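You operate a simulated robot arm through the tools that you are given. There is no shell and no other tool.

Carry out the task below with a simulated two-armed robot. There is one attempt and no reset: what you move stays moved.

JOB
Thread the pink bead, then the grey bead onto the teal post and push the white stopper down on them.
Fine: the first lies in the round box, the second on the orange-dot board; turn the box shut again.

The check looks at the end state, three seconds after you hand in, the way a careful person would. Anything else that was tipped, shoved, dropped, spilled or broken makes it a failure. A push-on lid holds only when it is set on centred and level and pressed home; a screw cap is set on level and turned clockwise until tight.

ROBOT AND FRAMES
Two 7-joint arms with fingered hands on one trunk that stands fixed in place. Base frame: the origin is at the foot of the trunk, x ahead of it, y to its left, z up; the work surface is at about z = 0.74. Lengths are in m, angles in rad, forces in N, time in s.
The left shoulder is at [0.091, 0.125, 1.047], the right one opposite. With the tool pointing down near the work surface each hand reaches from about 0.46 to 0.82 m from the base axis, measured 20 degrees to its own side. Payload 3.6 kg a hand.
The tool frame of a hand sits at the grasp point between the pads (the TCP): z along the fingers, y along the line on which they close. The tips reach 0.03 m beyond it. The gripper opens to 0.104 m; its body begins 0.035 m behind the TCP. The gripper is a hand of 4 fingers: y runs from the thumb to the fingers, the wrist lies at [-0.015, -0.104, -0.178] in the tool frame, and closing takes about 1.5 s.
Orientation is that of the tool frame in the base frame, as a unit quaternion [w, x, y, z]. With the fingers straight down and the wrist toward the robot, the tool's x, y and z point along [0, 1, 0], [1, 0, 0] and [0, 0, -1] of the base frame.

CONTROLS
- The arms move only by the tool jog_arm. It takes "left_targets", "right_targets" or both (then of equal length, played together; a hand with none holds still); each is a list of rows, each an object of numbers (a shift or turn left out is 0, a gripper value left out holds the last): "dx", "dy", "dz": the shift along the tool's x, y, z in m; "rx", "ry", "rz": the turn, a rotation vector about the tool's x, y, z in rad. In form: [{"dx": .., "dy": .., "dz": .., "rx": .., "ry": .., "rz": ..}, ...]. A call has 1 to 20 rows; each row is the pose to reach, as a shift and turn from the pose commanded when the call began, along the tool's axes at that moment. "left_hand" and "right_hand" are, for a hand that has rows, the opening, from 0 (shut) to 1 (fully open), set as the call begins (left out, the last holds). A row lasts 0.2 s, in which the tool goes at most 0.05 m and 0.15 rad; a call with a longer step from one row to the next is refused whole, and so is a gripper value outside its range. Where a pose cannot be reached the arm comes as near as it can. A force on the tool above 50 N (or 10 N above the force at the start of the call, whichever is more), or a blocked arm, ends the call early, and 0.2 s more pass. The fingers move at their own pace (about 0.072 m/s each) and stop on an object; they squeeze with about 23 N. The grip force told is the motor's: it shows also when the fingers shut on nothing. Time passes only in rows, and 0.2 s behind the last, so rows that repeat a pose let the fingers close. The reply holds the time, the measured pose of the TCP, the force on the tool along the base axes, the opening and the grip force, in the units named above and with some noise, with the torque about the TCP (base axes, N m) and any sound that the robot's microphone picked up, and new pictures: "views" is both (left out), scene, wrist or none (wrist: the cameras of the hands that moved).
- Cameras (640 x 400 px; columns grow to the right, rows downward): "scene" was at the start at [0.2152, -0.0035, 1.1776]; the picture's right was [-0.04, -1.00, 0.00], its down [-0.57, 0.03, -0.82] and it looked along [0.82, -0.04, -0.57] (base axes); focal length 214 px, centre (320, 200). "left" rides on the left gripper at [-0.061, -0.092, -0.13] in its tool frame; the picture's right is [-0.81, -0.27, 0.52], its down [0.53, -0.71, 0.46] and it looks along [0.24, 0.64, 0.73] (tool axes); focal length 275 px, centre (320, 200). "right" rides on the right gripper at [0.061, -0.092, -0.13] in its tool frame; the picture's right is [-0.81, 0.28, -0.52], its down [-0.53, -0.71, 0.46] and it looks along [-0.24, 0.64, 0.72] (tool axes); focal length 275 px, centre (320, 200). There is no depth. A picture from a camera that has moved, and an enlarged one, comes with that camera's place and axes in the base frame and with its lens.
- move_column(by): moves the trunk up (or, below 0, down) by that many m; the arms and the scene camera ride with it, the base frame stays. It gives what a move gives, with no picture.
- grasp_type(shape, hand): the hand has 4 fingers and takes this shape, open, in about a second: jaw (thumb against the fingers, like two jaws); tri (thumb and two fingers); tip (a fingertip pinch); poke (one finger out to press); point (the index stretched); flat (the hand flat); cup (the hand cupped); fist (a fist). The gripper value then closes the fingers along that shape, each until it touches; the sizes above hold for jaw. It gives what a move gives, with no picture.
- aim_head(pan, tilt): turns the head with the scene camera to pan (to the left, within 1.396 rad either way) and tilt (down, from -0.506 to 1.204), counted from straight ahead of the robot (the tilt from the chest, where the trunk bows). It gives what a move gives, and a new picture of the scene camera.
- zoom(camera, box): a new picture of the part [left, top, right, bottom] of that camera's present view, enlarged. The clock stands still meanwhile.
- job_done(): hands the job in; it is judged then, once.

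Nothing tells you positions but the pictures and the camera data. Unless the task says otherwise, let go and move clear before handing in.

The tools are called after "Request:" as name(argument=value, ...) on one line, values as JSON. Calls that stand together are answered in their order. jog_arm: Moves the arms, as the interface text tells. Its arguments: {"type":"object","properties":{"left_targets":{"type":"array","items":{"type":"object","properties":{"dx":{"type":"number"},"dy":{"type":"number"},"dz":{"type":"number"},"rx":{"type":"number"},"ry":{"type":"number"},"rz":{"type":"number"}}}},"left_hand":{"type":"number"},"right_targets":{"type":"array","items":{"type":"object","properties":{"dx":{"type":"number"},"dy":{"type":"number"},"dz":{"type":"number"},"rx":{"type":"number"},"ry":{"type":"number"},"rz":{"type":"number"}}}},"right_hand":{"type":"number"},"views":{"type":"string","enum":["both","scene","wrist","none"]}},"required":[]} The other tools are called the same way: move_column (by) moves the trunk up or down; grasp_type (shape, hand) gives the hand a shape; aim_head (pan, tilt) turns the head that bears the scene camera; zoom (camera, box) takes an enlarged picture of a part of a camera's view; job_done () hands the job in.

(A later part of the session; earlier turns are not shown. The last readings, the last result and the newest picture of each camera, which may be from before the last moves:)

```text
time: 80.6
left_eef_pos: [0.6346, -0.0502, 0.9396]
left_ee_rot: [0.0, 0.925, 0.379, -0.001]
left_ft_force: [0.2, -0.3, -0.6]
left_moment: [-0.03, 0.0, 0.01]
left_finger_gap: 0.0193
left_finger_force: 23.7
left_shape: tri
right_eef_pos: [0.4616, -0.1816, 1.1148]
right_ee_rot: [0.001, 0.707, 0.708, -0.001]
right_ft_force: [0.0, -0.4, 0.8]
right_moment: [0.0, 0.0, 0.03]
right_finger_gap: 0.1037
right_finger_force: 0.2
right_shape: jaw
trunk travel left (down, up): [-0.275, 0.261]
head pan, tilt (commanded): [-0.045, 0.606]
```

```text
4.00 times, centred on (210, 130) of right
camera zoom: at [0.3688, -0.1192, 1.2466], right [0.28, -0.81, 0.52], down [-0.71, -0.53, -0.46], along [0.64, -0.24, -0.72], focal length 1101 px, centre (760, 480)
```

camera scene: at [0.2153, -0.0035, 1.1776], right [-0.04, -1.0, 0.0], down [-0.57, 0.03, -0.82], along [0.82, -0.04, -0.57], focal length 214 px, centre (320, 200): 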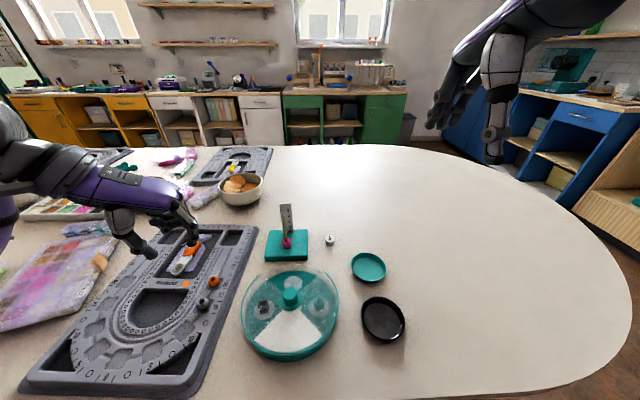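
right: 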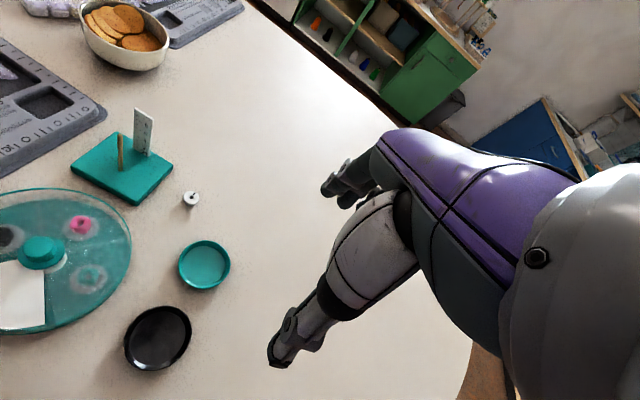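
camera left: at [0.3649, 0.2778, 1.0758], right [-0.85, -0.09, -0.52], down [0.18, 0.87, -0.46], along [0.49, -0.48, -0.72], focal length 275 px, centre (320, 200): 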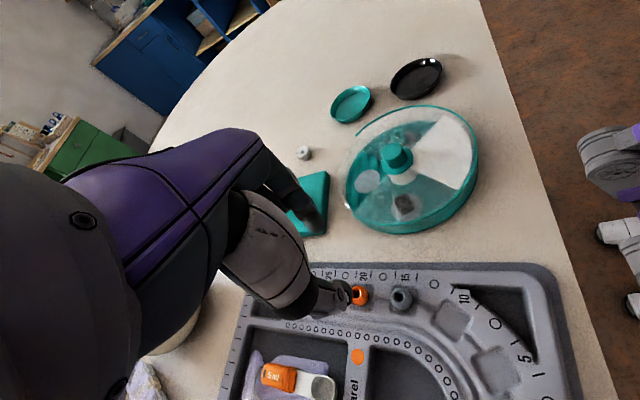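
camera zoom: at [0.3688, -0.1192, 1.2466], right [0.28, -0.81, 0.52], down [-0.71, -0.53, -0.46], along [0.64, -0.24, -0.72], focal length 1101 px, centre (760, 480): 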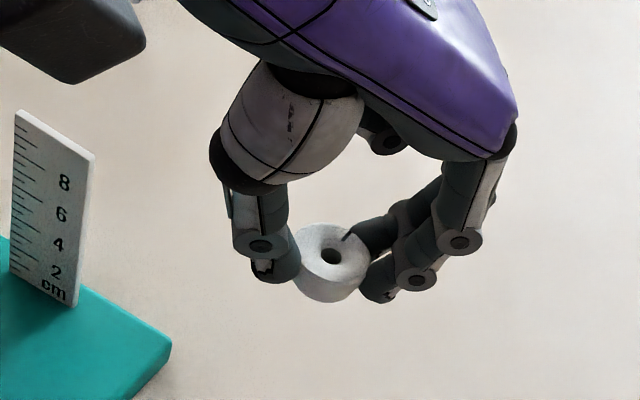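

The stopper is held level with its hole on the tool axis. I'll carry it over the post, turning so the hand's side stays away from the ruler plate, and compare hole and post.

Request:
jog_arm(left_targets=[{"dx": 0.01, "dy": -0.015, "rz": 0.12}, {"dx": 0.02, "dy": -0.031, "rz": 0.24}, {"dx": 0.031, "dy": -0.047, "rz": 0.36}, {"dx": 0.042, "dy": -0.064, "rz": 0.48}, {"dx": 0.053, "dy": -0.081, "rz": 0.6}, {"dx": 0.06, "dy": -0.093, "rz": 0.72}, {"dx": 0.064, "dy": -0.099, "rz": 0.79}, {"dx": 0.064, "dy": -0.099, "rz": 0.79}], views="none")

Request:
zoom(camera="scene", box=[260, 170, 330, 240])

Request:
zoom(camera="left", box=[270, 180, 410, 300])

Request:
zoom(camera="right", box=[80, 70, 180, 170])

```text
time: 82.4
left_eef_pos: [0.6102, 0.0654, 0.9408]
left_ee_rot: [0.0, 1.0, -0.007, 0.001]
left_ft_force: [-0.4, -0.2, -0.1]
left_moment: [0.01, -0.01, -0.01]
left_finger_gap: 0.0193
left_finger_force: 23.0
left_shape: tri
right_eef_pos: [0.4606, -0.1823, 1.1158]
right_ee_rot: [0.0, 0.707, 0.707, -0.001]
right_ft_force: [0.1, 0.4, -1.0]
right_moment: [-0.03, -0.02, 0.01]
right_finger_gap: 0.1039
right_finger_force: 0.1
right_shape: jaw
trunk travel left (down, up): [-0.275, 0.261]
head pan, tilt (commanded): [-0.045, 0.606]
```

```text
5.71 times, centred on (295, 205) of scene
camera zoom: at [0.2152, -0.0035, 1.1776], right [-0.04, -1.0, 0.0], down [-0.57, 0.03, -0.82], along [0.82, -0.04, -0.57], focal length 1226 px, centre (463, 171)
```

zoom: 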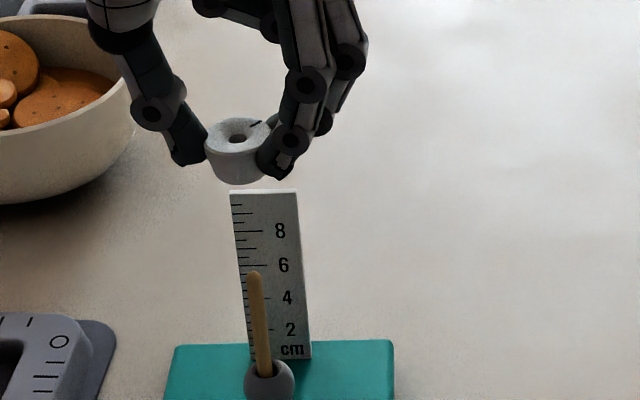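

```text
3.33 times, centred on (340, 240) of left
camera zoom: at [0.5506, 0.159, 1.0724], right [-0.81, 0.29, -0.52], down [0.54, 0.71, -0.46], along [0.23, -0.65, -0.72], focal length 918 px, centre (253, 67)
```

zoom: 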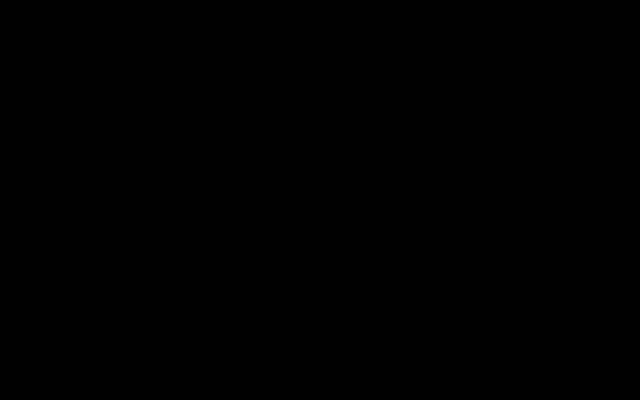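

```text
4.00 times, centred on (130, 120) of right
camera zoom: at [0.3687, -0.1192, 1.2466], right [0.28, -0.81, 0.52], down [-0.71, -0.53, -0.46], along [0.64, -0.24, -0.72], focal length 1101 px, centre (1080, 520)
```

zoom: 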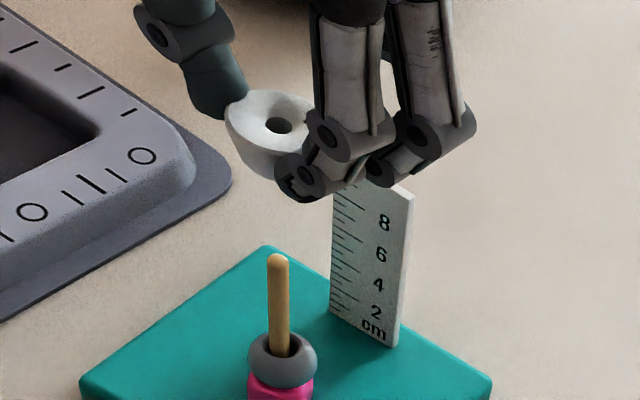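

Very close already. I'll come down to just above the post tip with a 1 mm sideways trim and measure with hard zooms.

Request:
jog_arm(left_targets=[{"dy": -0.0008, "dz": 0.012}, {"dy": -0.0008, "dz": 0.025}, {"dy": -0.0008, "dz": 0.035}, {"dy": -0.0008, "dz": 0.039}, {"dy": -0.0008, "dz": 0.039}], views="none")

Request:
zoom(camera="scene", box=[276, 190, 306, 225])

Request:
zoom(camera="right", box=[105, 100, 155, 145])

```text
time: 83.6
left_eef_pos: [0.6111, 0.0664, 0.9017]
left_ee_rot: [0.001, 1.0, -0.006, 0.0]
left_ft_force: [0.0, 0.4, -0.3]
left_moment: [-0.03, -0.03, -0.02]
left_finger_gap: 0.0195
left_finger_force: 23.9
left_shape: tri
right_eef_pos: [0.4606, -0.1833, 1.1159]
right_ee_rot: [0.0, 0.707, 0.707, 0.0]
right_ft_force: [0.6, -0.4, -0.1]
right_moment: [0.0, -0.01, -0.04]
right_finger_gap: 0.1036
right_finger_force: 0.1
right_shape: jaw
trunk travel left (down, up): [-0.275, 0.261]
head pan, tilt (commanded): [-0.045, 0.606]
```

```text
11.43 times, centred on (291, 208) of scene
camera zoom: at [0.2152, -0.0035, 1.1776], right [-0.04, -1.0, 0.0], down [-0.57, 0.03, -0.82], along [0.82, -0.04, -0.57], focal length 2451 px, centre (651, 114)
```

zoom: 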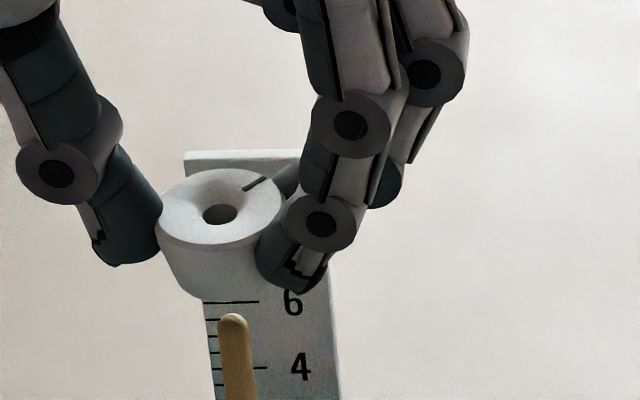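

```text
8.89 times, centred on (130, 122) of right
camera zoom: at [0.3687, -0.1192, 1.2466], right [0.28, -0.81, 0.52], down [-0.71, -0.53, -0.46], along [0.64, -0.24, -0.72], focal length 2447 px, centre (2009, 889)
```

zoom: 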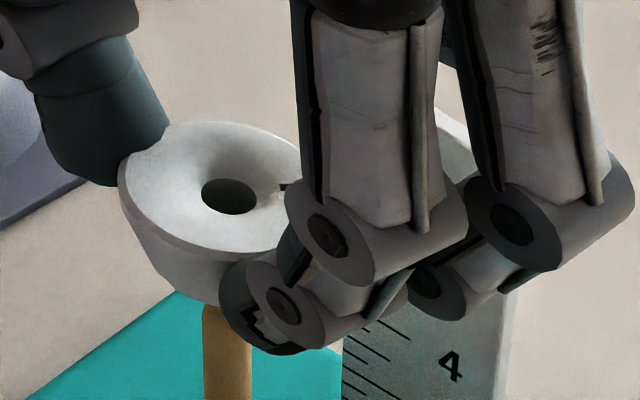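

The hole lines up in y and is about 0.8 mm too far in x; the stopper is level. I'll trim that and lower until just touching the tip.

Request:
jog_arm(left_targets=[{"dx": -0.0008, "dz": 0.004}, {"dx": -0.0008, "dz": 0.008}, {"dx": -0.0008, "dz": 0.011}, {"dx": -0.0008, "dz": 0.011}], views="none")

Request:
zoom(camera="scene", box=[276, 195, 306, 230])

Request:
zoom(camera="right", box=[105, 105, 155, 150])

```text
time: 84.6
left_eef_pos: [0.6087, 0.0667, 0.8905]
left_ee_rot: [0.0, 1.0, -0.006, 0.0]
left_ft_force: [-0.7, -0.1, -0.1]
left_moment: [0.01, 0.02, 0.02]
left_finger_gap: 0.0197
left_finger_force: 23.5
left_shape: tri
right_eef_pos: [0.4604, -0.1824, 1.1137]
right_ee_rot: [0.0, 0.707, 0.707, 0.0]
right_ft_force: [-0.2, -0.2, 0.2]
right_moment: [-0.01, -0.01, 0.03]
right_finger_gap: 0.1037
right_finger_force: 0.0
right_shape: jaw
trunk travel left (down, up): [-0.275, 0.261]
head pan, tilt (commanded): [-0.045, 0.606]
```

```text
11.43 times, centred on (291, 212) of scene
camera zoom: at [0.2152, -0.0035, 1.1776], right [-0.04, -1.0, 0.0], down [-0.57, 0.03, -0.82], along [0.82, -0.04, -0.57], focal length 2451 px, centre (651, 57)
```

zoom: 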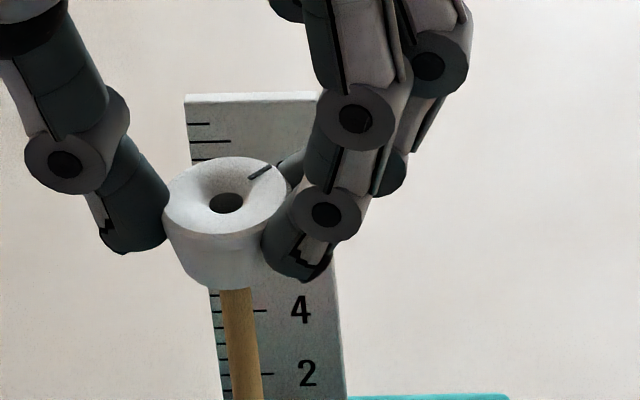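

```text
8.89 times, centred on (130, 128) of right
camera zoom: at [0.3687, -0.1192, 1.2466], right [0.28, -0.81, 0.52], down [-0.71, -0.53, -0.46], along [0.64, -0.24, -0.72], focal length 2447 px, centre (2009, 844)
```

zoom: 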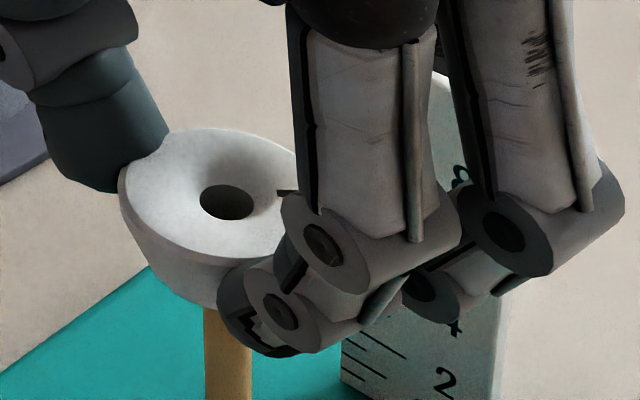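

Request:
jog_arm(left_targets=[{"dx": 0.0003, "dy": -0.0003, "dz": 0.003}, {"dx": 0.0003, "dy": -0.0003, "dz": 0.006}, {"dx": 0.0003, "dy": -0.0003, "dz": 0.006}], views="none")

Request:
zoom(camera="scene", box=[276, 195, 306, 230])

Request:
zoom(camera="right", box=[105, 110, 155, 155])

```text
time: 85.4
left_eef_pos: [0.6101, 0.0669, 0.8845]
left_ee_rot: [0.0, 1.0, -0.006, 0.0]
left_ft_force: [-0.7, 0.1, 0.8]
left_moment: [-0.04, 0.03, -0.02]
left_finger_gap: 0.0196
left_finger_force: 23.3
left_shape: tri
right_eef_pos: [0.4617, -0.1826, 1.1148]
right_ee_rot: [0.0, 0.708, 0.706, 0.0]
right_ft_force: [-0.6, -0.1, -0.3]
right_moment: [0.0, 0.04, 0.02]
right_finger_gap: 0.1037
right_finger_force: 0.0
right_shape: jaw
trunk travel left (down, up): [-0.275, 0.261]
head pan, tilt (commanded): [-0.045, 0.606]
```

```text
11.43 times, centred on (291, 212) of scene
camera zoom: at [0.2152, -0.0035, 1.1776], right [-0.04, -1.0, 0.0], down [-0.57, 0.03, -0.82], along [0.82, -0.04, -0.57], focal length 2451 px, centre (651, 57)
```

zoom: 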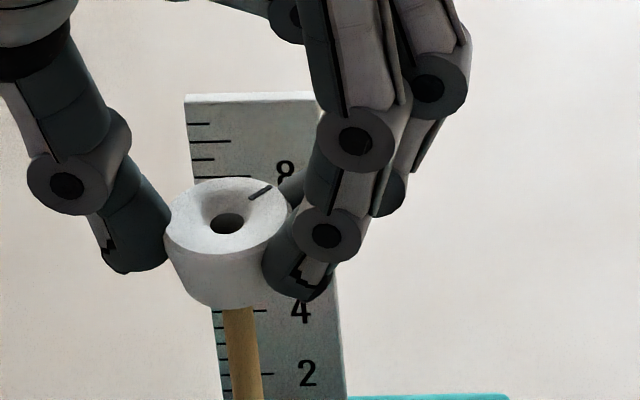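

```text
8.89 times, centred on (130, 132) of right
camera zoom: at [0.3687, -0.1192, 1.2466], right [0.28, -0.81, 0.52], down [-0.71, -0.53, -0.46], along [0.64, -0.24, -0.72], focal length 2447 px, centre (2009, 800)
```

zoom: 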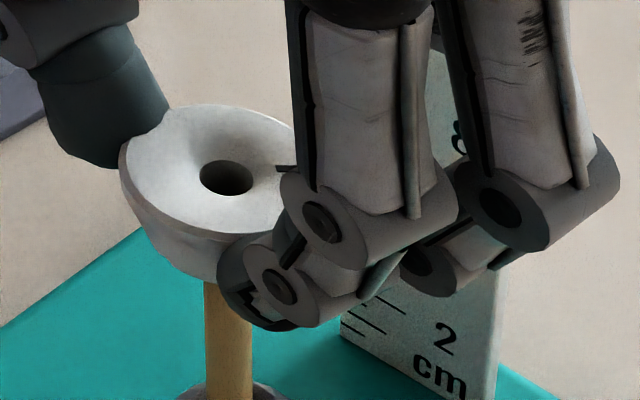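

Request:
jog_arm(left_targets=[{"dx": 0.0005, "dy": -0.0005}, {"dx": 0.0005, "dy": -0.0005, "dz": 0.003}, {"dx": 0.0005, "dy": -0.0005, "dz": 0.003}], views="none")

Request:
jog_arm(left_targets=[{"dz": 0.003}, {"dz": 0.003}], views="none")

Request:
zoom(camera="scene", box=[276, 195, 306, 230])

Request:
zoom(camera="right", box=[105, 110, 155, 155])

```text
time: 86.2
left_eef_pos: [0.6103, 0.0672, 0.8828]
left_ee_rot: [-0.001, 1.0, -0.006, 0.0]
left_ft_force: [0.8, -0.2, -0.8]
left_moment: [0.02, 0.0, -0.02]
left_finger_gap: 0.0193
left_finger_force: 23.3
left_shape: tri
right_eef_pos: [0.4601, -0.1813, 1.1161]
right_ee_rot: [-0.001, 0.707, 0.707, -0.001]
right_ft_force: [-0.6, 0.6, -0.7]
right_moment: [0.03, -0.01, -0.01]
right_finger_gap: 0.1036
right_finger_force: 0.1
right_shape: jaw
trunk travel left (down, up): [-0.275, 0.261]
head pan, tilt (commanded): [-0.045, 0.606]
```

```text
time: 86.8
left_eef_pos: [0.6107, 0.0681, 0.879]
left_ee_rot: [0.0, 1.0, -0.006, 0.0]
left_ft_force: [0.1, 0.1, -0.1]
left_moment: [-0.04, 0.01, -0.04]
left_finger_gap: 0.0194
left_finger_force: 22.7
left_shape: tri
right_eef_pos: [0.4608, -0.1827, 1.1153]
right_ee_rot: [0.0, 0.707, 0.707, 0.0]
right_ft_force: [0.1, -1.5, 0.9]
right_moment: [0.03, -0.02, 0.02]
right_finger_gap: 0.1039
right_finger_force: 0.0
right_shape: jaw
trunk travel left (down, up): [-0.275, 0.261]
head pan, tilt (commanded): [-0.045, 0.606]
```

```text
11.43 times, centred on (291, 212) of scene
camera zoom: at [0.2152, -0.0035, 1.1776], right [-0.04, -1.0, 0.0], down [-0.57, 0.03, -0.82], along [0.82, -0.04, -0.57], focal length 2451 px, centre (651, 57)
```

zoom: 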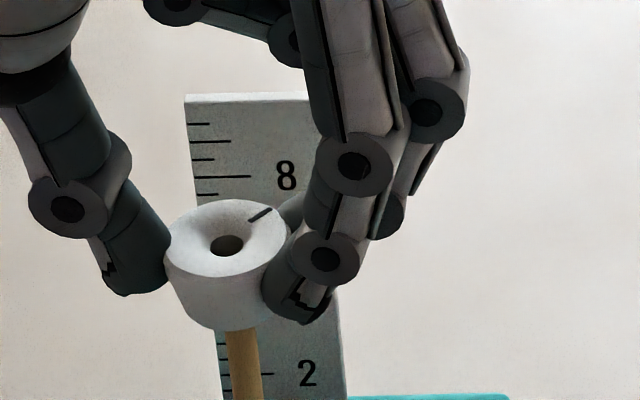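

```text
8.89 times, centred on (130, 132) of right
camera zoom: at [0.3687, -0.1192, 1.2466], right [0.28, -0.81, 0.52], down [-0.71, -0.53, -0.46], along [0.64, -0.24, -0.72], focal length 2447 px, centre (2009, 800)
```

zoom: 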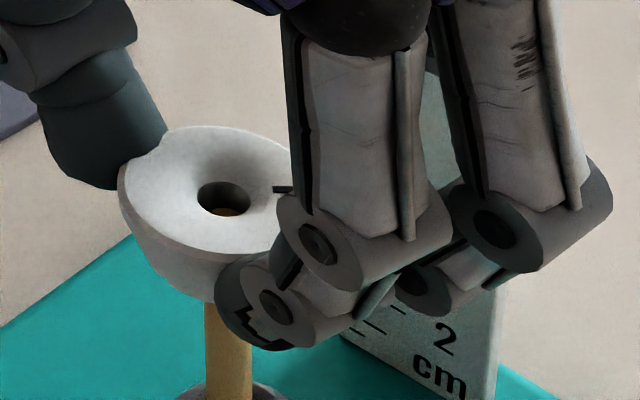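

A hint of the wooden tip shows inside the stopper's hole, with no resistance yet. Continuing down in small steps.

Request:
jog_arm(left_targets=[{"dz": 0.003}, {"dz": 0.006}, {"dz": 0.006}], views="none")

Request:
jog_arm(left_targets=[{"dz": 0.003}, {"dz": 0.006}, {"dz": 0.006}], views="none")

Request:
zoom(camera="scene", box=[276, 200, 306, 235])

Request:
zoom(camera="right", box=[105, 110, 155, 155])

```text
time: 87.6
left_eef_pos: [0.6108, 0.0679, 0.8729]
left_ee_rot: [0.0, 1.0, -0.007, 0.0]
left_ft_force: [0.0, 0.3, 0.3]
left_moment: [0.02, 0.0, 0.0]
left_finger_gap: 0.0196
left_finger_force: 23.3
left_shape: tri
right_eef_pos: [0.4603, -0.1825, 1.115]
right_ee_rot: [0.0, 0.707, 0.708, -0.001]
right_ft_force: [1.0, 0.5, 0.2]
right_moment: [0.01, 0.0, -0.04]
right_finger_gap: 0.1038
right_finger_force: 0.1
right_shape: jaw
trunk travel left (down, up): [-0.275, 0.261]
head pan, tilt (commanded): [-0.045, 0.606]
```

```text
time: 88.4
left_eef_pos: [0.6093, 0.0673, 0.8664]
left_ee_rot: [0.0, 1.0, -0.006, 0.0]
left_ft_force: [0.4, -0.1, 0.7]
left_moment: [0.01, 0.03, -0.01]
left_finger_gap: 0.0194
left_finger_force: 22.6
left_shape: tri
right_eef_pos: [0.4602, -0.1819, 1.1149]
right_ee_rot: [0.0, 0.707, 0.707, 0.0]
right_ft_force: [0.4, 0.5, -0.2]
right_moment: [0.0, 0.05, 0.01]
right_finger_gap: 0.1037
right_finger_force: 0.0
right_shape: jaw
trunk travel left (down, up): [-0.275, 0.261]
head pan, tilt (commanded): [-0.045, 0.606]
```

```text
11.43 times, centred on (291, 218) of scene
camera zoom: at [0.2152, -0.0035, 1.1776], right [-0.04, -1.0, 0.0], down [-0.57, 0.03, -0.82], along [0.82, -0.04, -0.57], focal length 2451 px, centre (651, 0)
```

zoom: 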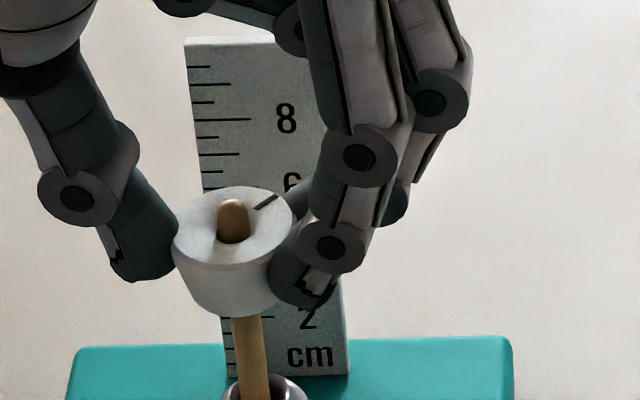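

```text
8.89 times, centred on (130, 132) of right
camera zoom: at [0.3687, -0.1192, 1.2466], right [0.28, -0.81, 0.52], down [-0.71, -0.53, -0.46], along [0.64, -0.24, -0.72], focal length 2447 px, centre (2009, 800)
```

zoom: 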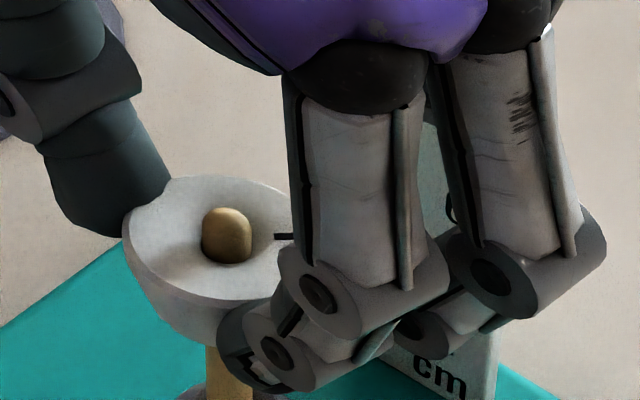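

The post now pokes through the stopper: it is threaded. Sliding it down along the post while watching for resistance and for the ruler.

Request:
jog_arm(left_targets=[{"dz": 0.004}, {"dz": 0.008}, {"dz": 0.012}, {"dz": 0.012}], views="none")

Request:
zoom(camera="scene", box=[270, 200, 315, 245])

Request:
zoom(camera="right", box=[100, 100, 170, 170])

```text
time: 89.4
left_eef_pos: [0.6108, 0.0671, 0.8541]
left_ee_rot: [0.0, 1.0, -0.006, 0.0]
left_ft_force: [0.0, 0.4, 0.2]
left_moment: [-0.02, -0.02, -0.03]
left_finger_gap: 0.0193
left_finger_force: 22.9
left_shape: tri
right_eef_pos: [0.4606, -0.1814, 1.1155]
right_ee_rot: [0.0, 0.707, 0.707, -0.001]
right_ft_force: [-0.1, -0.5, -0.7]
right_moment: [-0.02, 0.0, 0.03]
right_finger_gap: 0.1035
right_finger_force: 0.0
right_shape: jaw
trunk travel left (down, up): [-0.275, 0.261]
head pan, tilt (commanded): [-0.045, 0.606]
```

```text
8.89 times, centred on (292, 222) of scene
camera zoom: at [0.2152, -0.0035, 1.1776], right [-0.04, -1.0, 0.0], down [-0.57, 0.03, -0.82], along [0.82, -0.04, -0.57], focal length 1906 px, centre (564, 0)
```

zoom: 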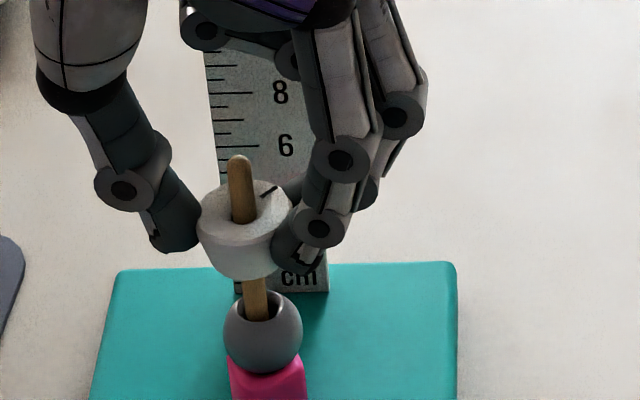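

```text
5.71 times, centred on (135, 135) of right
camera zoom: at [0.3687, -0.1192, 1.2466], right [0.28, -0.81, 0.52], down [-0.71, -0.53, -0.46], along [0.64, -0.24, -0.72], focal length 1573 px, centre (1377, 571)
```

zoom: 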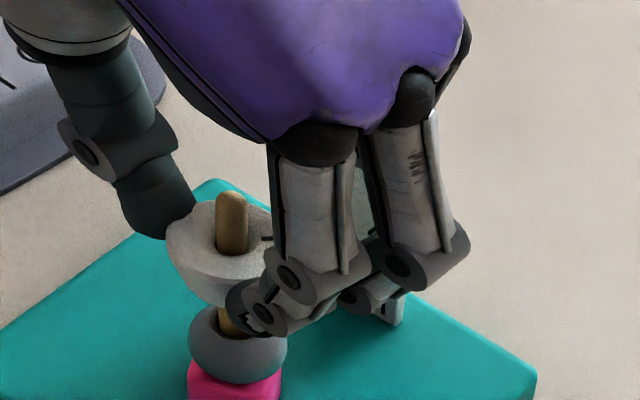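

Request:
jog_arm(left_targets=[{"dz": 0.003}, {"dz": 0.006}, {"dz": 0.009}, {"dz": 0.009}], views="none")

Request:
zoom(camera="scene", box=[270, 200, 315, 245])

Request:
zoom(camera="right", box=[100, 110, 160, 170])

```text
time: 90.4
left_eef_pos: [0.6106, 0.0672, 0.8461]
left_ee_rot: [0.0, 1.0, -0.005, 0.0]
left_ft_force: [0.1, 0.5, -0.3]
left_moment: [-0.02, -0.01, 0.03]
left_finger_gap: 0.0191
left_finger_force: 23.3
left_shape: tri
right_eef_pos: [0.4603, -0.1818, 1.1156]
right_ee_rot: [0.0, 0.707, 0.707, 0.0]
right_ft_force: [0.4, -0.4, -0.7]
right_moment: [-0.01, 0.03, 0.0]
right_finger_gap: 0.1037
right_finger_force: 0.1
right_shape: jaw
trunk travel left (down, up): [-0.275, 0.261]
head pan, tilt (commanded): [-0.045, 0.606]
```

```text
8.89 times, centred on (292, 222) of scene
camera zoom: at [0.2152, -0.0035, 1.1776], right [-0.04, -1.0, 0.0], down [-0.57, 0.03, -0.82], along [0.82, -0.04, -0.57], focal length 1906 px, centre (564, 0)
```

zoom: 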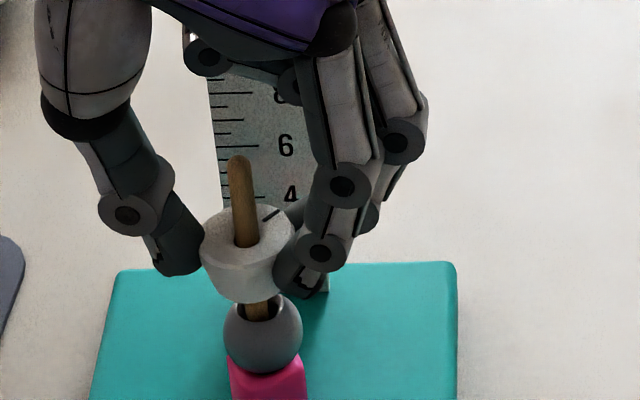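

```text
6.67 times, centred on (130, 140) of right
camera zoom: at [0.3687, -0.1192, 1.2466], right [0.28, -0.81, 0.52], down [-0.71, -0.53, -0.46], along [0.64, -0.24, -0.72], focal length 1835 px, centre (1587, 600)
```

zoom: 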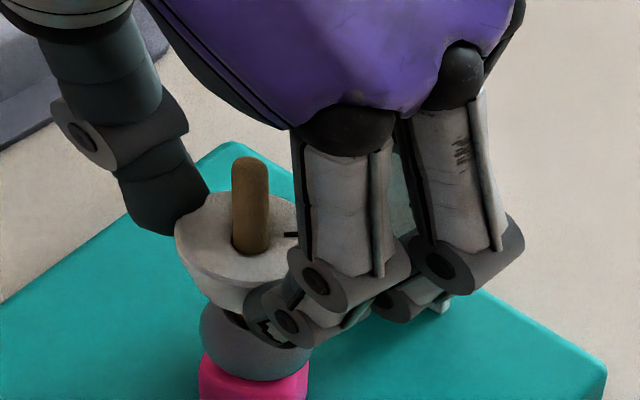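

Request:
jog_arm(left_targets=[{"dz": 0.003}, {"dz": 0.006}, {"dz": 0.006}], views="none")

Request:
jog_arm(left_targets=[{"dz": 0.003}, {"dz": 0.005}, {"dz": 0.005}], views="none")

Request:
zoom(camera="scene", box=[270, 200, 315, 245])

Request:
zoom(camera="right", box=[100, 110, 160, 170])

```text
time: 91.2
left_eef_pos: [0.6095, 0.0679, 0.8395]
left_ee_rot: [0.001, 1.0, -0.007, -0.001]
left_ft_force: [-1.0, -1.2, 0.8]
left_moment: [0.01, -0.01, -0.01]
left_finger_gap: 0.0193
left_finger_force: 23.0
left_shape: tri
right_eef_pos: [0.4608, -0.1823, 1.1145]
right_ee_rot: [0.0, 0.707, 0.707, 0.0]
right_ft_force: [0.0, 0.5, 0.0]
right_moment: [0.02, 0.03, 0.03]
right_finger_gap: 0.1039
right_finger_force: 0.0
right_shape: jaw
trunk travel left (down, up): [-0.275, 0.261]
head pan, tilt (commanded): [-0.045, 0.606]
```

```text
time: 92.0
left_eef_pos: [0.611, 0.067, 0.8348]
left_ee_rot: [0.0, 1.0, -0.007, 0.0]
left_ft_force: [1.2, 0.1, 1.8]
left_moment: [0.02, 0.01, -0.04]
left_finger_gap: 0.0195
left_finger_force: 23.3
left_shape: tri
right_eef_pos: [0.4596, -0.1826, 1.1156]
right_ee_rot: [0.0, 0.707, 0.707, 0.001]
right_ft_force: [-0.5, 0.4, 0.7]
right_moment: [0.02, 0.01, 0.01]
right_finger_gap: 0.1037
right_finger_force: 0.0
right_shape: jaw
trunk travel left (down, up): [-0.275, 0.261]
head pan, tilt (commanded): [-0.045, 0.606]
```

```text
8.89 times, centred on (292, 222) of scene
camera zoom: at [0.2151, -0.0035, 1.1776], right [-0.04, -1.0, 0.0], down [-0.57, 0.03, -0.82], along [0.82, -0.04, -0.57], focal length 1906 px, centre (564, 0)
```

zoom: 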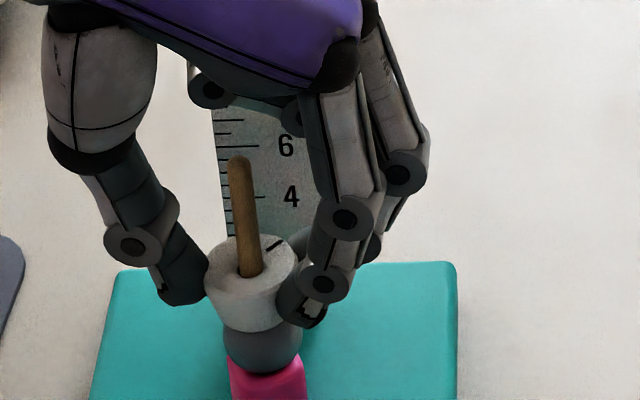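

```text
6.67 times, centred on (130, 140) of right
camera zoom: at [0.3686, -0.1192, 1.2466], right [0.27, -0.81, 0.52], down [-0.71, -0.53, -0.46], along [0.64, -0.24, -0.72], focal length 1835 px, centre (1587, 600)
```

zoom: 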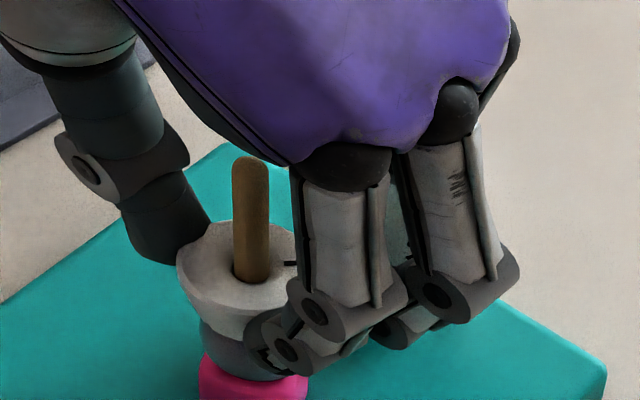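

Nearly seated on the grey bead. Pressing down in small steps and watching the force build.

Request:
jog_arm(left_targets=[{"dz": 0.002}, {"dz": 0.003}, {"dz": 0.003}], views="none")

Request:
jog_arm(left_targets=[{"dz": 0.002}, {"dz": 0.003}, {"dz": 0.003}], views="none")

Request:
zoom(camera="scene", box=[270, 205, 315, 250])

Request:
zoom(camera="right", box=[100, 115, 160, 175])

```text
time: 92.8
left_eef_pos: [0.611, 0.0667, 0.8334]
left_ee_rot: [0.0, 1.0, -0.006, 0.001]
left_ft_force: [0.1, 0.7, 11.3]
left_moment: [-0.03, -0.01, 0.01]
left_finger_gap: 0.0203
left_finger_force: 22.8
left_shape: tri
right_eef_pos: [0.4605, -0.1831, 1.116]
right_ee_rot: [0.001, 0.707, 0.707, 0.001]
right_ft_force: [-0.1, -0.3, 0.9]
right_moment: [-0.01, 0.0, -0.03]
right_finger_gap: 0.1034
right_finger_force: 0.1
right_shape: jaw
trunk travel left (down, up): [-0.275, 0.261]
head pan, tilt (commanded): [-0.045, 0.606]
```

```text
time: 93.6
left_eef_pos: [0.6094, 0.0667, 0.8312]
left_ee_rot: [0.0, 1.0, -0.006, 0.002]
left_ft_force: [0.9, 1.1, 28.3]
left_moment: [0.03, 0.01, 0.0]
left_finger_gap: 0.0218
left_finger_force: 23.1
left_shape: tri
right_eef_pos: [0.4591, -0.1841, 1.1165]
right_ee_rot: [0.0, 0.707, 0.707, 0.0]
right_ft_force: [0.8, 0.1, -0.7]
right_moment: [0.04, -0.02, -0.01]
right_finger_gap: 0.1038
right_finger_force: 0.0
right_shape: jaw
trunk travel left (down, up): [-0.275, 0.261]
head pan, tilt (commanded): [-0.045, 0.606]
```

```text
8.89 times, centred on (292, 228) of scene
camera zoom: at [0.2132, -0.0035, 1.1781], right [-0.04, -1.0, 0.0], down [-0.57, 0.03, -0.82], along [0.82, -0.04, -0.57], focal length 1906 px, centre (564, -44)
```

zoom: 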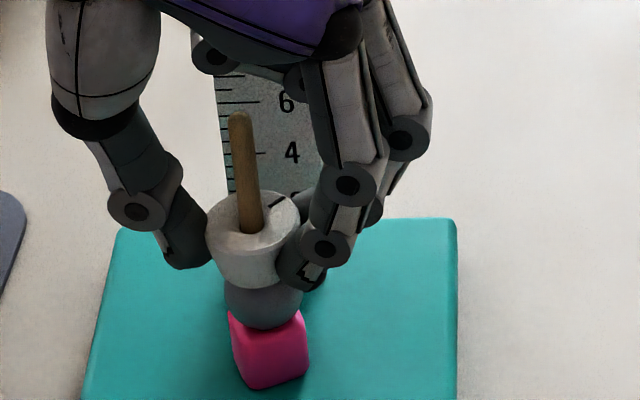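

```text
6.67 times, centred on (130, 145) of right
camera zoom: at [0.3666, -0.1193, 1.2474], right [0.27, -0.81, 0.52], down [-0.71, -0.53, -0.46], along [0.65, -0.24, -0.72], focal length 1835 px, centre (1587, 567)
```

zoom: 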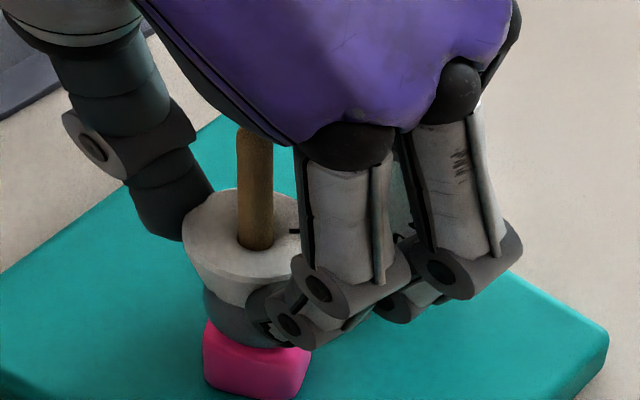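

It's seated on the grey bead at 28 N and staying level. I'll press a little harder to be sure it is home.

Request:
jog_arm(left_targets=[{"dz": 0.001}, {"dz": 0.002}, {"dz": 0.002}, {"dz": 0.002}], views="none")

Request:
zoom(camera="scene", box=[270, 205, 315, 250])

Request:
zoom(camera="right", box=[100, 115, 160, 175])

```text
time: 94.6
left_eef_pos: [0.6107, 0.0658, 0.8303]
left_ee_rot: [0.001, 1.0, -0.006, 0.003]
left_ft_force: [1.8, 1.0, 33.2]
left_moment: [0.03, -0.02, 0.04]
left_finger_gap: 0.0225
left_finger_force: 23.1
left_shape: tri
right_eef_pos: [0.4582, -0.1819, 1.1165]
right_ee_rot: [0.0, 0.707, 0.708, 0.0]
right_ft_force: [-0.2, 0.1, 0.7]
right_moment: [-0.01, 0.02, 0.01]
right_finger_gap: 0.1035
right_finger_force: 0.0
right_shape: jaw
trunk travel left (down, up): [-0.275, 0.261]
head pan, tilt (commanded): [-0.045, 0.606]
```

```text
8.89 times, centred on (292, 228) of scene
camera zoom: at [0.2127, -0.0037, 1.1781], right [-0.04, -1.0, 0.0], down [-0.57, 0.03, -0.82], along [0.82, -0.04, -0.57], focal length 1906 px, centre (564, -44)
```

zoom: 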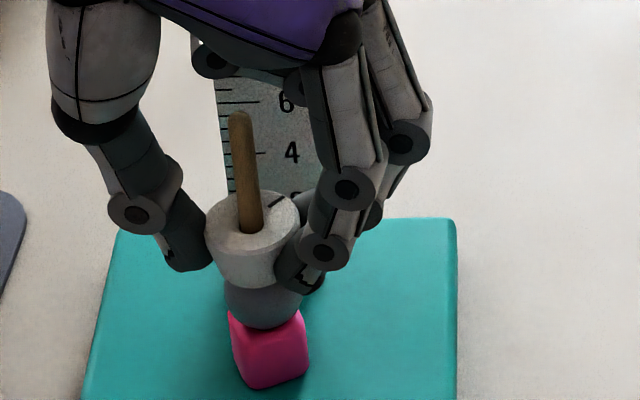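

```text
6.67 times, centred on (130, 145) of right
camera zoom: at [0.3661, -0.1194, 1.2475], right [0.27, -0.81, 0.52], down [-0.71, -0.53, -0.46], along [0.65, -0.24, -0.72], focal length 1835 px, centre (1587, 567)
```

zoom: 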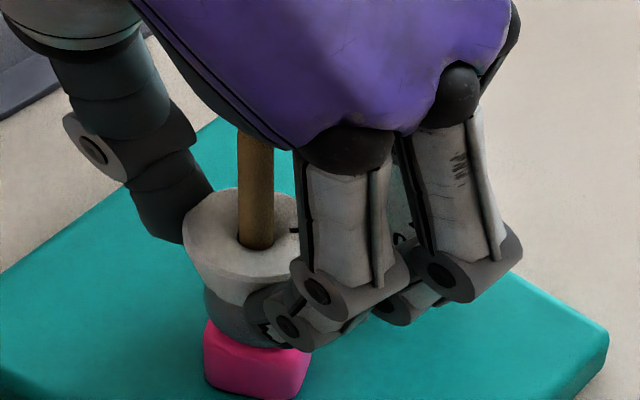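

Pressed home at 33 N with the stopper level. Now I'll open the fingers in place (so I don't pull it back up), then look.

Request:
jog_arm(left_targets=[{}, {"dz": -0.001}, {"dz": -0.002}, {"dz": -0.004}, {"dz": -0.004}], left_hand=0.4, views="none")

Request:
zoom(camera="scene", box=[270, 205, 315, 250])

Request:
zoom(camera="right", box=[100, 115, 160, 175])

```text
time: 95.8
left_eef_pos: [0.6107, 0.0678, 0.831]
left_ee_rot: [0.0, 1.0, -0.006, -0.001]
left_ft_force: [0.0, 0.5, 1.0]
left_moment: [0.0, -0.02, 0.0]
left_finger_gap: 0.0415
left_finger_force: 0.1
left_shape: tri
right_eef_pos: [0.4602, -0.1826, 1.1162]
right_ee_rot: [0.0, 0.707, 0.707, 0.0]
right_ft_force: [0.1, 0.4, -0.1]
right_moment: [-0.03, -0.04, 0.0]
right_finger_gap: 0.1037
right_finger_force: 0.0
right_shape: jaw
trunk travel left (down, up): [-0.275, 0.261]
head pan, tilt (commanded): [-0.045, 0.606]
```

```text
8.89 times, centred on (292, 228) of scene
camera zoom: at [0.2153, -0.0035, 1.1776], right [-0.04, -1.0, 0.0], down [-0.57, 0.03, -0.82], along [0.82, -0.04, -0.57], focal length 1906 px, centre (564, -44)
```

zoom: 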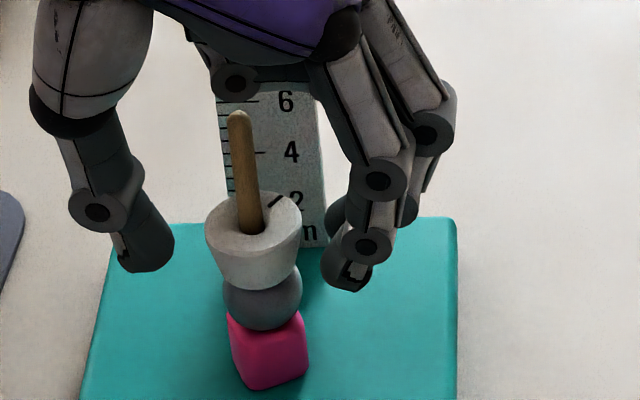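

```text
6.67 times, centred on (130, 145) of right
camera zoom: at [0.3688, -0.1192, 1.2466], right [0.28, -0.81, 0.52], down [-0.71, -0.53, -0.46], along [0.64, -0.24, -0.72], focal length 1835 px, centre (1587, 567)
```

zoom: 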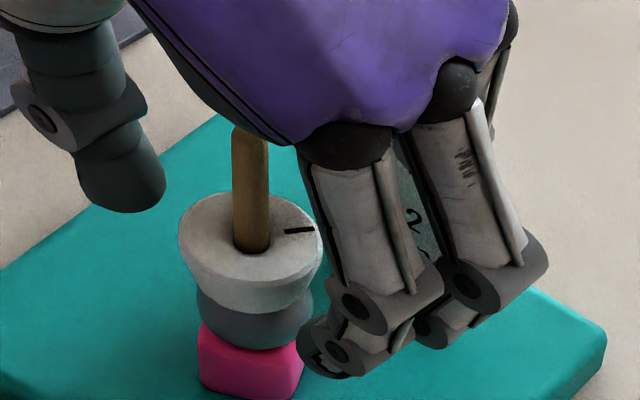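

The stopper stands on the grey bead by itself. I'll raise the hand straight up and inspect the stack closely.

Request:
jog_arm(left_targets=[{"dz": -0.02}, {"dz": -0.05}, {"dz": -0.08}, {"dz": -0.11}, {"dz": -0.11}], views="none")

Request:
zoom(camera="scene", box=[272, 208, 312, 253])

Request:
zoom(camera="right", box=[100, 120, 160, 180])

```text
time: 97.0
left_eef_pos: [0.6091, 0.0672, 0.9415]
left_ee_rot: [0.0, 1.0, -0.006, -0.001]
left_ft_force: [-0.9, -1.1, 0.3]
left_moment: [-0.02, -0.01, 0.02]
left_finger_gap: 0.0415
left_finger_force: 0.1
left_shape: tri
right_eef_pos: [0.4604, -0.183, 1.1162]
right_ee_rot: [0.0, 0.707, 0.707, 0.0]
right_ft_force: [0.3, -0.1, 0.0]
right_moment: [0.0, 0.0, -0.01]
right_finger_gap: 0.1037
right_finger_force: 0.1
right_shape: jaw
trunk travel left (down, up): [-0.275, 0.261]
head pan, tilt (commanded): [-0.045, 0.606]
```

```text
8.89 times, centred on (292, 230) of scene
camera zoom: at [0.2153, -0.0034, 1.1776], right [-0.04, -1.0, 0.0], down [-0.57, 0.03, -0.82], along [0.82, -0.04, -0.57], focal length 1906 px, centre (569, -71)
```

zoom: 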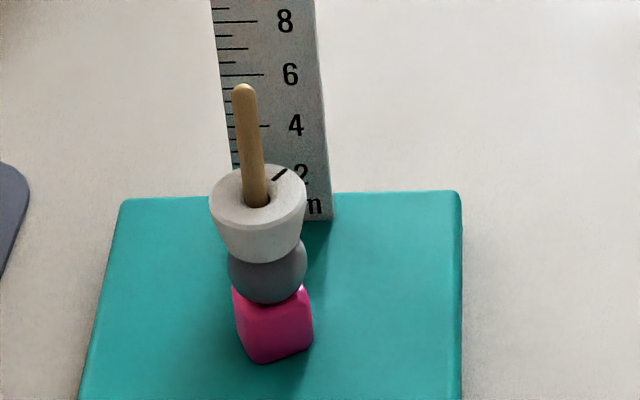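

```text
6.67 times, centred on (130, 150) of right
camera zoom: at [0.3689, -0.1191, 1.2465], right [0.28, -0.81, 0.52], down [-0.71, -0.53, -0.46], along [0.64, -0.24, -0.72], focal length 1835 px, centre (1587, 533)
```

zoom: 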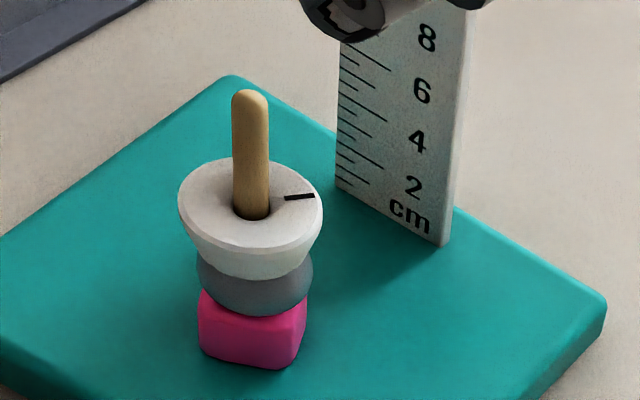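

The stack looks right: pink, grey, then the white stopper seated level with the post through it. Now I'll look at the box to plan turning the lid shut.

Request:
zoom(camera="scene", box=[235, 255, 345, 365])

Request:
zoom(camera="scene", box=[270, 275, 310, 315])

Request:
zoom(camera="right", box=[0, 160, 160, 320])

```text
3.64 times, centred on (290, 310) of scene
camera zoom: at [0.2153, -0.0034, 1.1776], right [-0.04, -1.0, 0.0], down [-0.57, 0.03, -0.82], along [0.82, -0.04, -0.57], focal length 780 px, centre (429, -200)
```

zoom: 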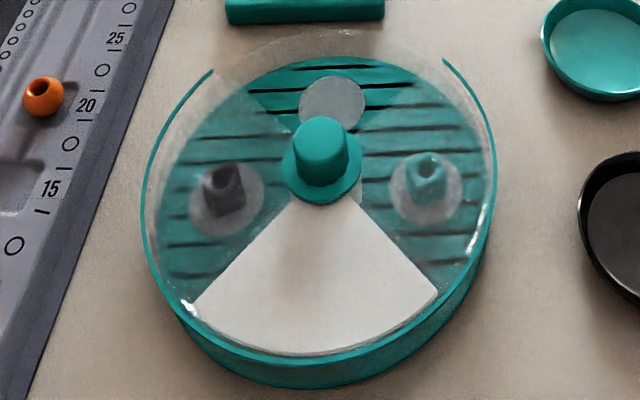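

```text
10.00 times, centred on (290, 295) of scene
camera zoom: at [0.2153, -0.0034, 1.1776], right [-0.04, -1.0, 0.0], down [-0.57, 0.03, -0.82], along [0.82, -0.04, -0.57], focal length 2145 px, centre (620, -750)
```

zoom: 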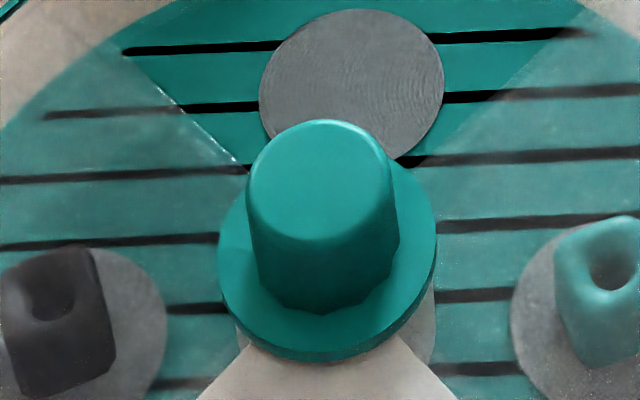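

```text
2.50 times, centred on (80, 240) of right
camera zoom: at [0.3689, -0.1191, 1.2465], right [0.28, -0.81, 0.52], down [-0.71, -0.53, -0.46], along [0.64, -0.24, -0.72], focal length 688 px, centre (920, 100)
```

zoom: 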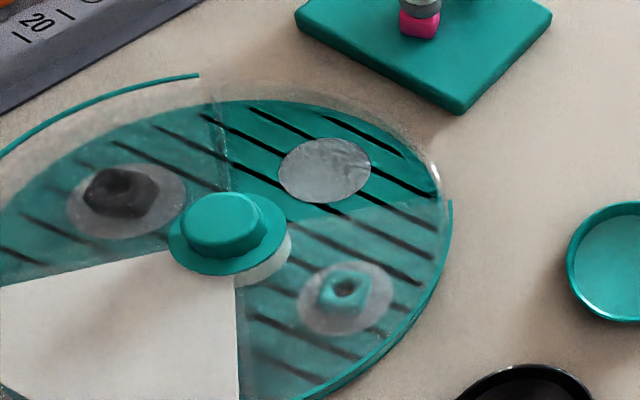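

The knob is still at about [0.451, 0.042] and the opening is over the now empty pink compartment. I'll go back above the knob with the wrist toward me (so I can turn it clockwise, reversing the opening).

Request:
jog_arm(left_targets=[{"dx": -0.014, "dy": 0.002, "rz": -0.14}, {"dx": -0.03, "dy": 0.005, "rz": -0.28}, {"dx": -0.046, "dy": 0.008, "rz": -0.42}, {"dx": -0.062, "dy": 0.011, "rz": -0.56}, {"dx": -0.078, "dy": 0.014, "rz": -0.7}, {"dx": -0.094, "dy": 0.017, "rz": -0.84}, {"dx": -0.11, "dy": 0.019, "rz": -0.98}, {"dx": -0.126, "dy": 0.021, "dz": 0.01, "rz": -1.12}, {"dx": -0.142, "dy": 0.024, "dz": 0.03, "rz": -1.26}, {"dx": -0.1577, "dy": 0.0264, "dz": 0.05, "rz": -1.4}, {"dx": -0.1577, "dy": 0.0264, "dz": 0.06, "rz": -1.54}, {"dx": -0.1577, "dy": 0.0264, "dz": 0.06, "rz": -1.585}, {"dx": -0.1577, "dy": 0.0264, "dz": 0.06, "rz": -1.585}], left_hand=0.5, views="none")

Request:
zoom(camera="left", box=[240, 160, 440, 340])

Request:
zoom(camera="right", box=[0, 140, 160, 300])

```text
time: 99.8
left_eef_pos: [0.4524, 0.0436, 0.8799]
left_ee_rot: [-0.001, 0.706, 0.709, -0.001]
left_ft_force: [-1.0, 0.4, -0.9]
left_moment: [0.0, -0.02, 0.02]
left_finger_gap: 0.0515
left_finger_force: 0.0
left_shape: tri
right_eef_pos: [0.4605, -0.1822, 1.1152]
right_ee_rot: [0.0, 0.707, 0.707, 0.0]
right_ft_force: [0.6, 0.7, 0.1]
right_moment: [0.01, 0.04, 0.0]
right_finger_gap: 0.1037
right_finger_force: 0.1
right_shape: jaw
trunk travel left (down, up): [-0.275, 0.261]
head pan, tilt (commanded): [-0.045, 0.606]
```

```text
2.22 times, centred on (340, 250) of left
camera zoom: at [0.3611, -0.0183, 1.0119], right [-0.27, -0.81, -0.52], down [-0.72, 0.53, -0.45], along [0.64, 0.25, -0.73], focal length 612 px, centre (276, 89)
```

zoom: 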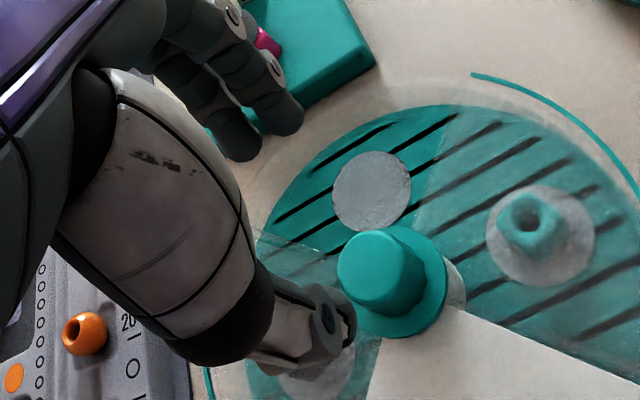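

```text
2.50 times, centred on (80, 220) of right
camera zoom: at [0.3687, -0.1192, 1.2466], right [0.28, -0.81, 0.52], down [-0.71, -0.53, -0.46], along [0.64, -0.24, -0.72], focal length 688 px, centre (920, 150)
```

zoom: 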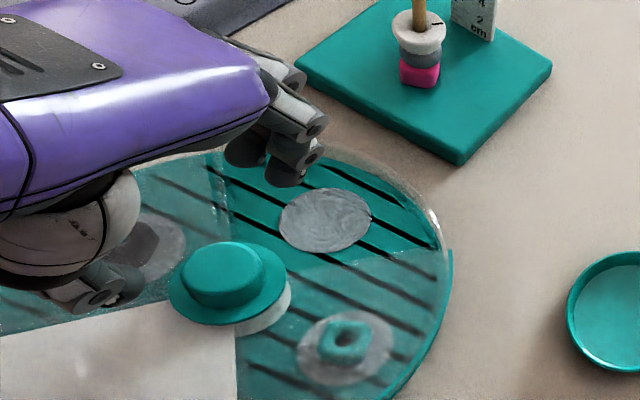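

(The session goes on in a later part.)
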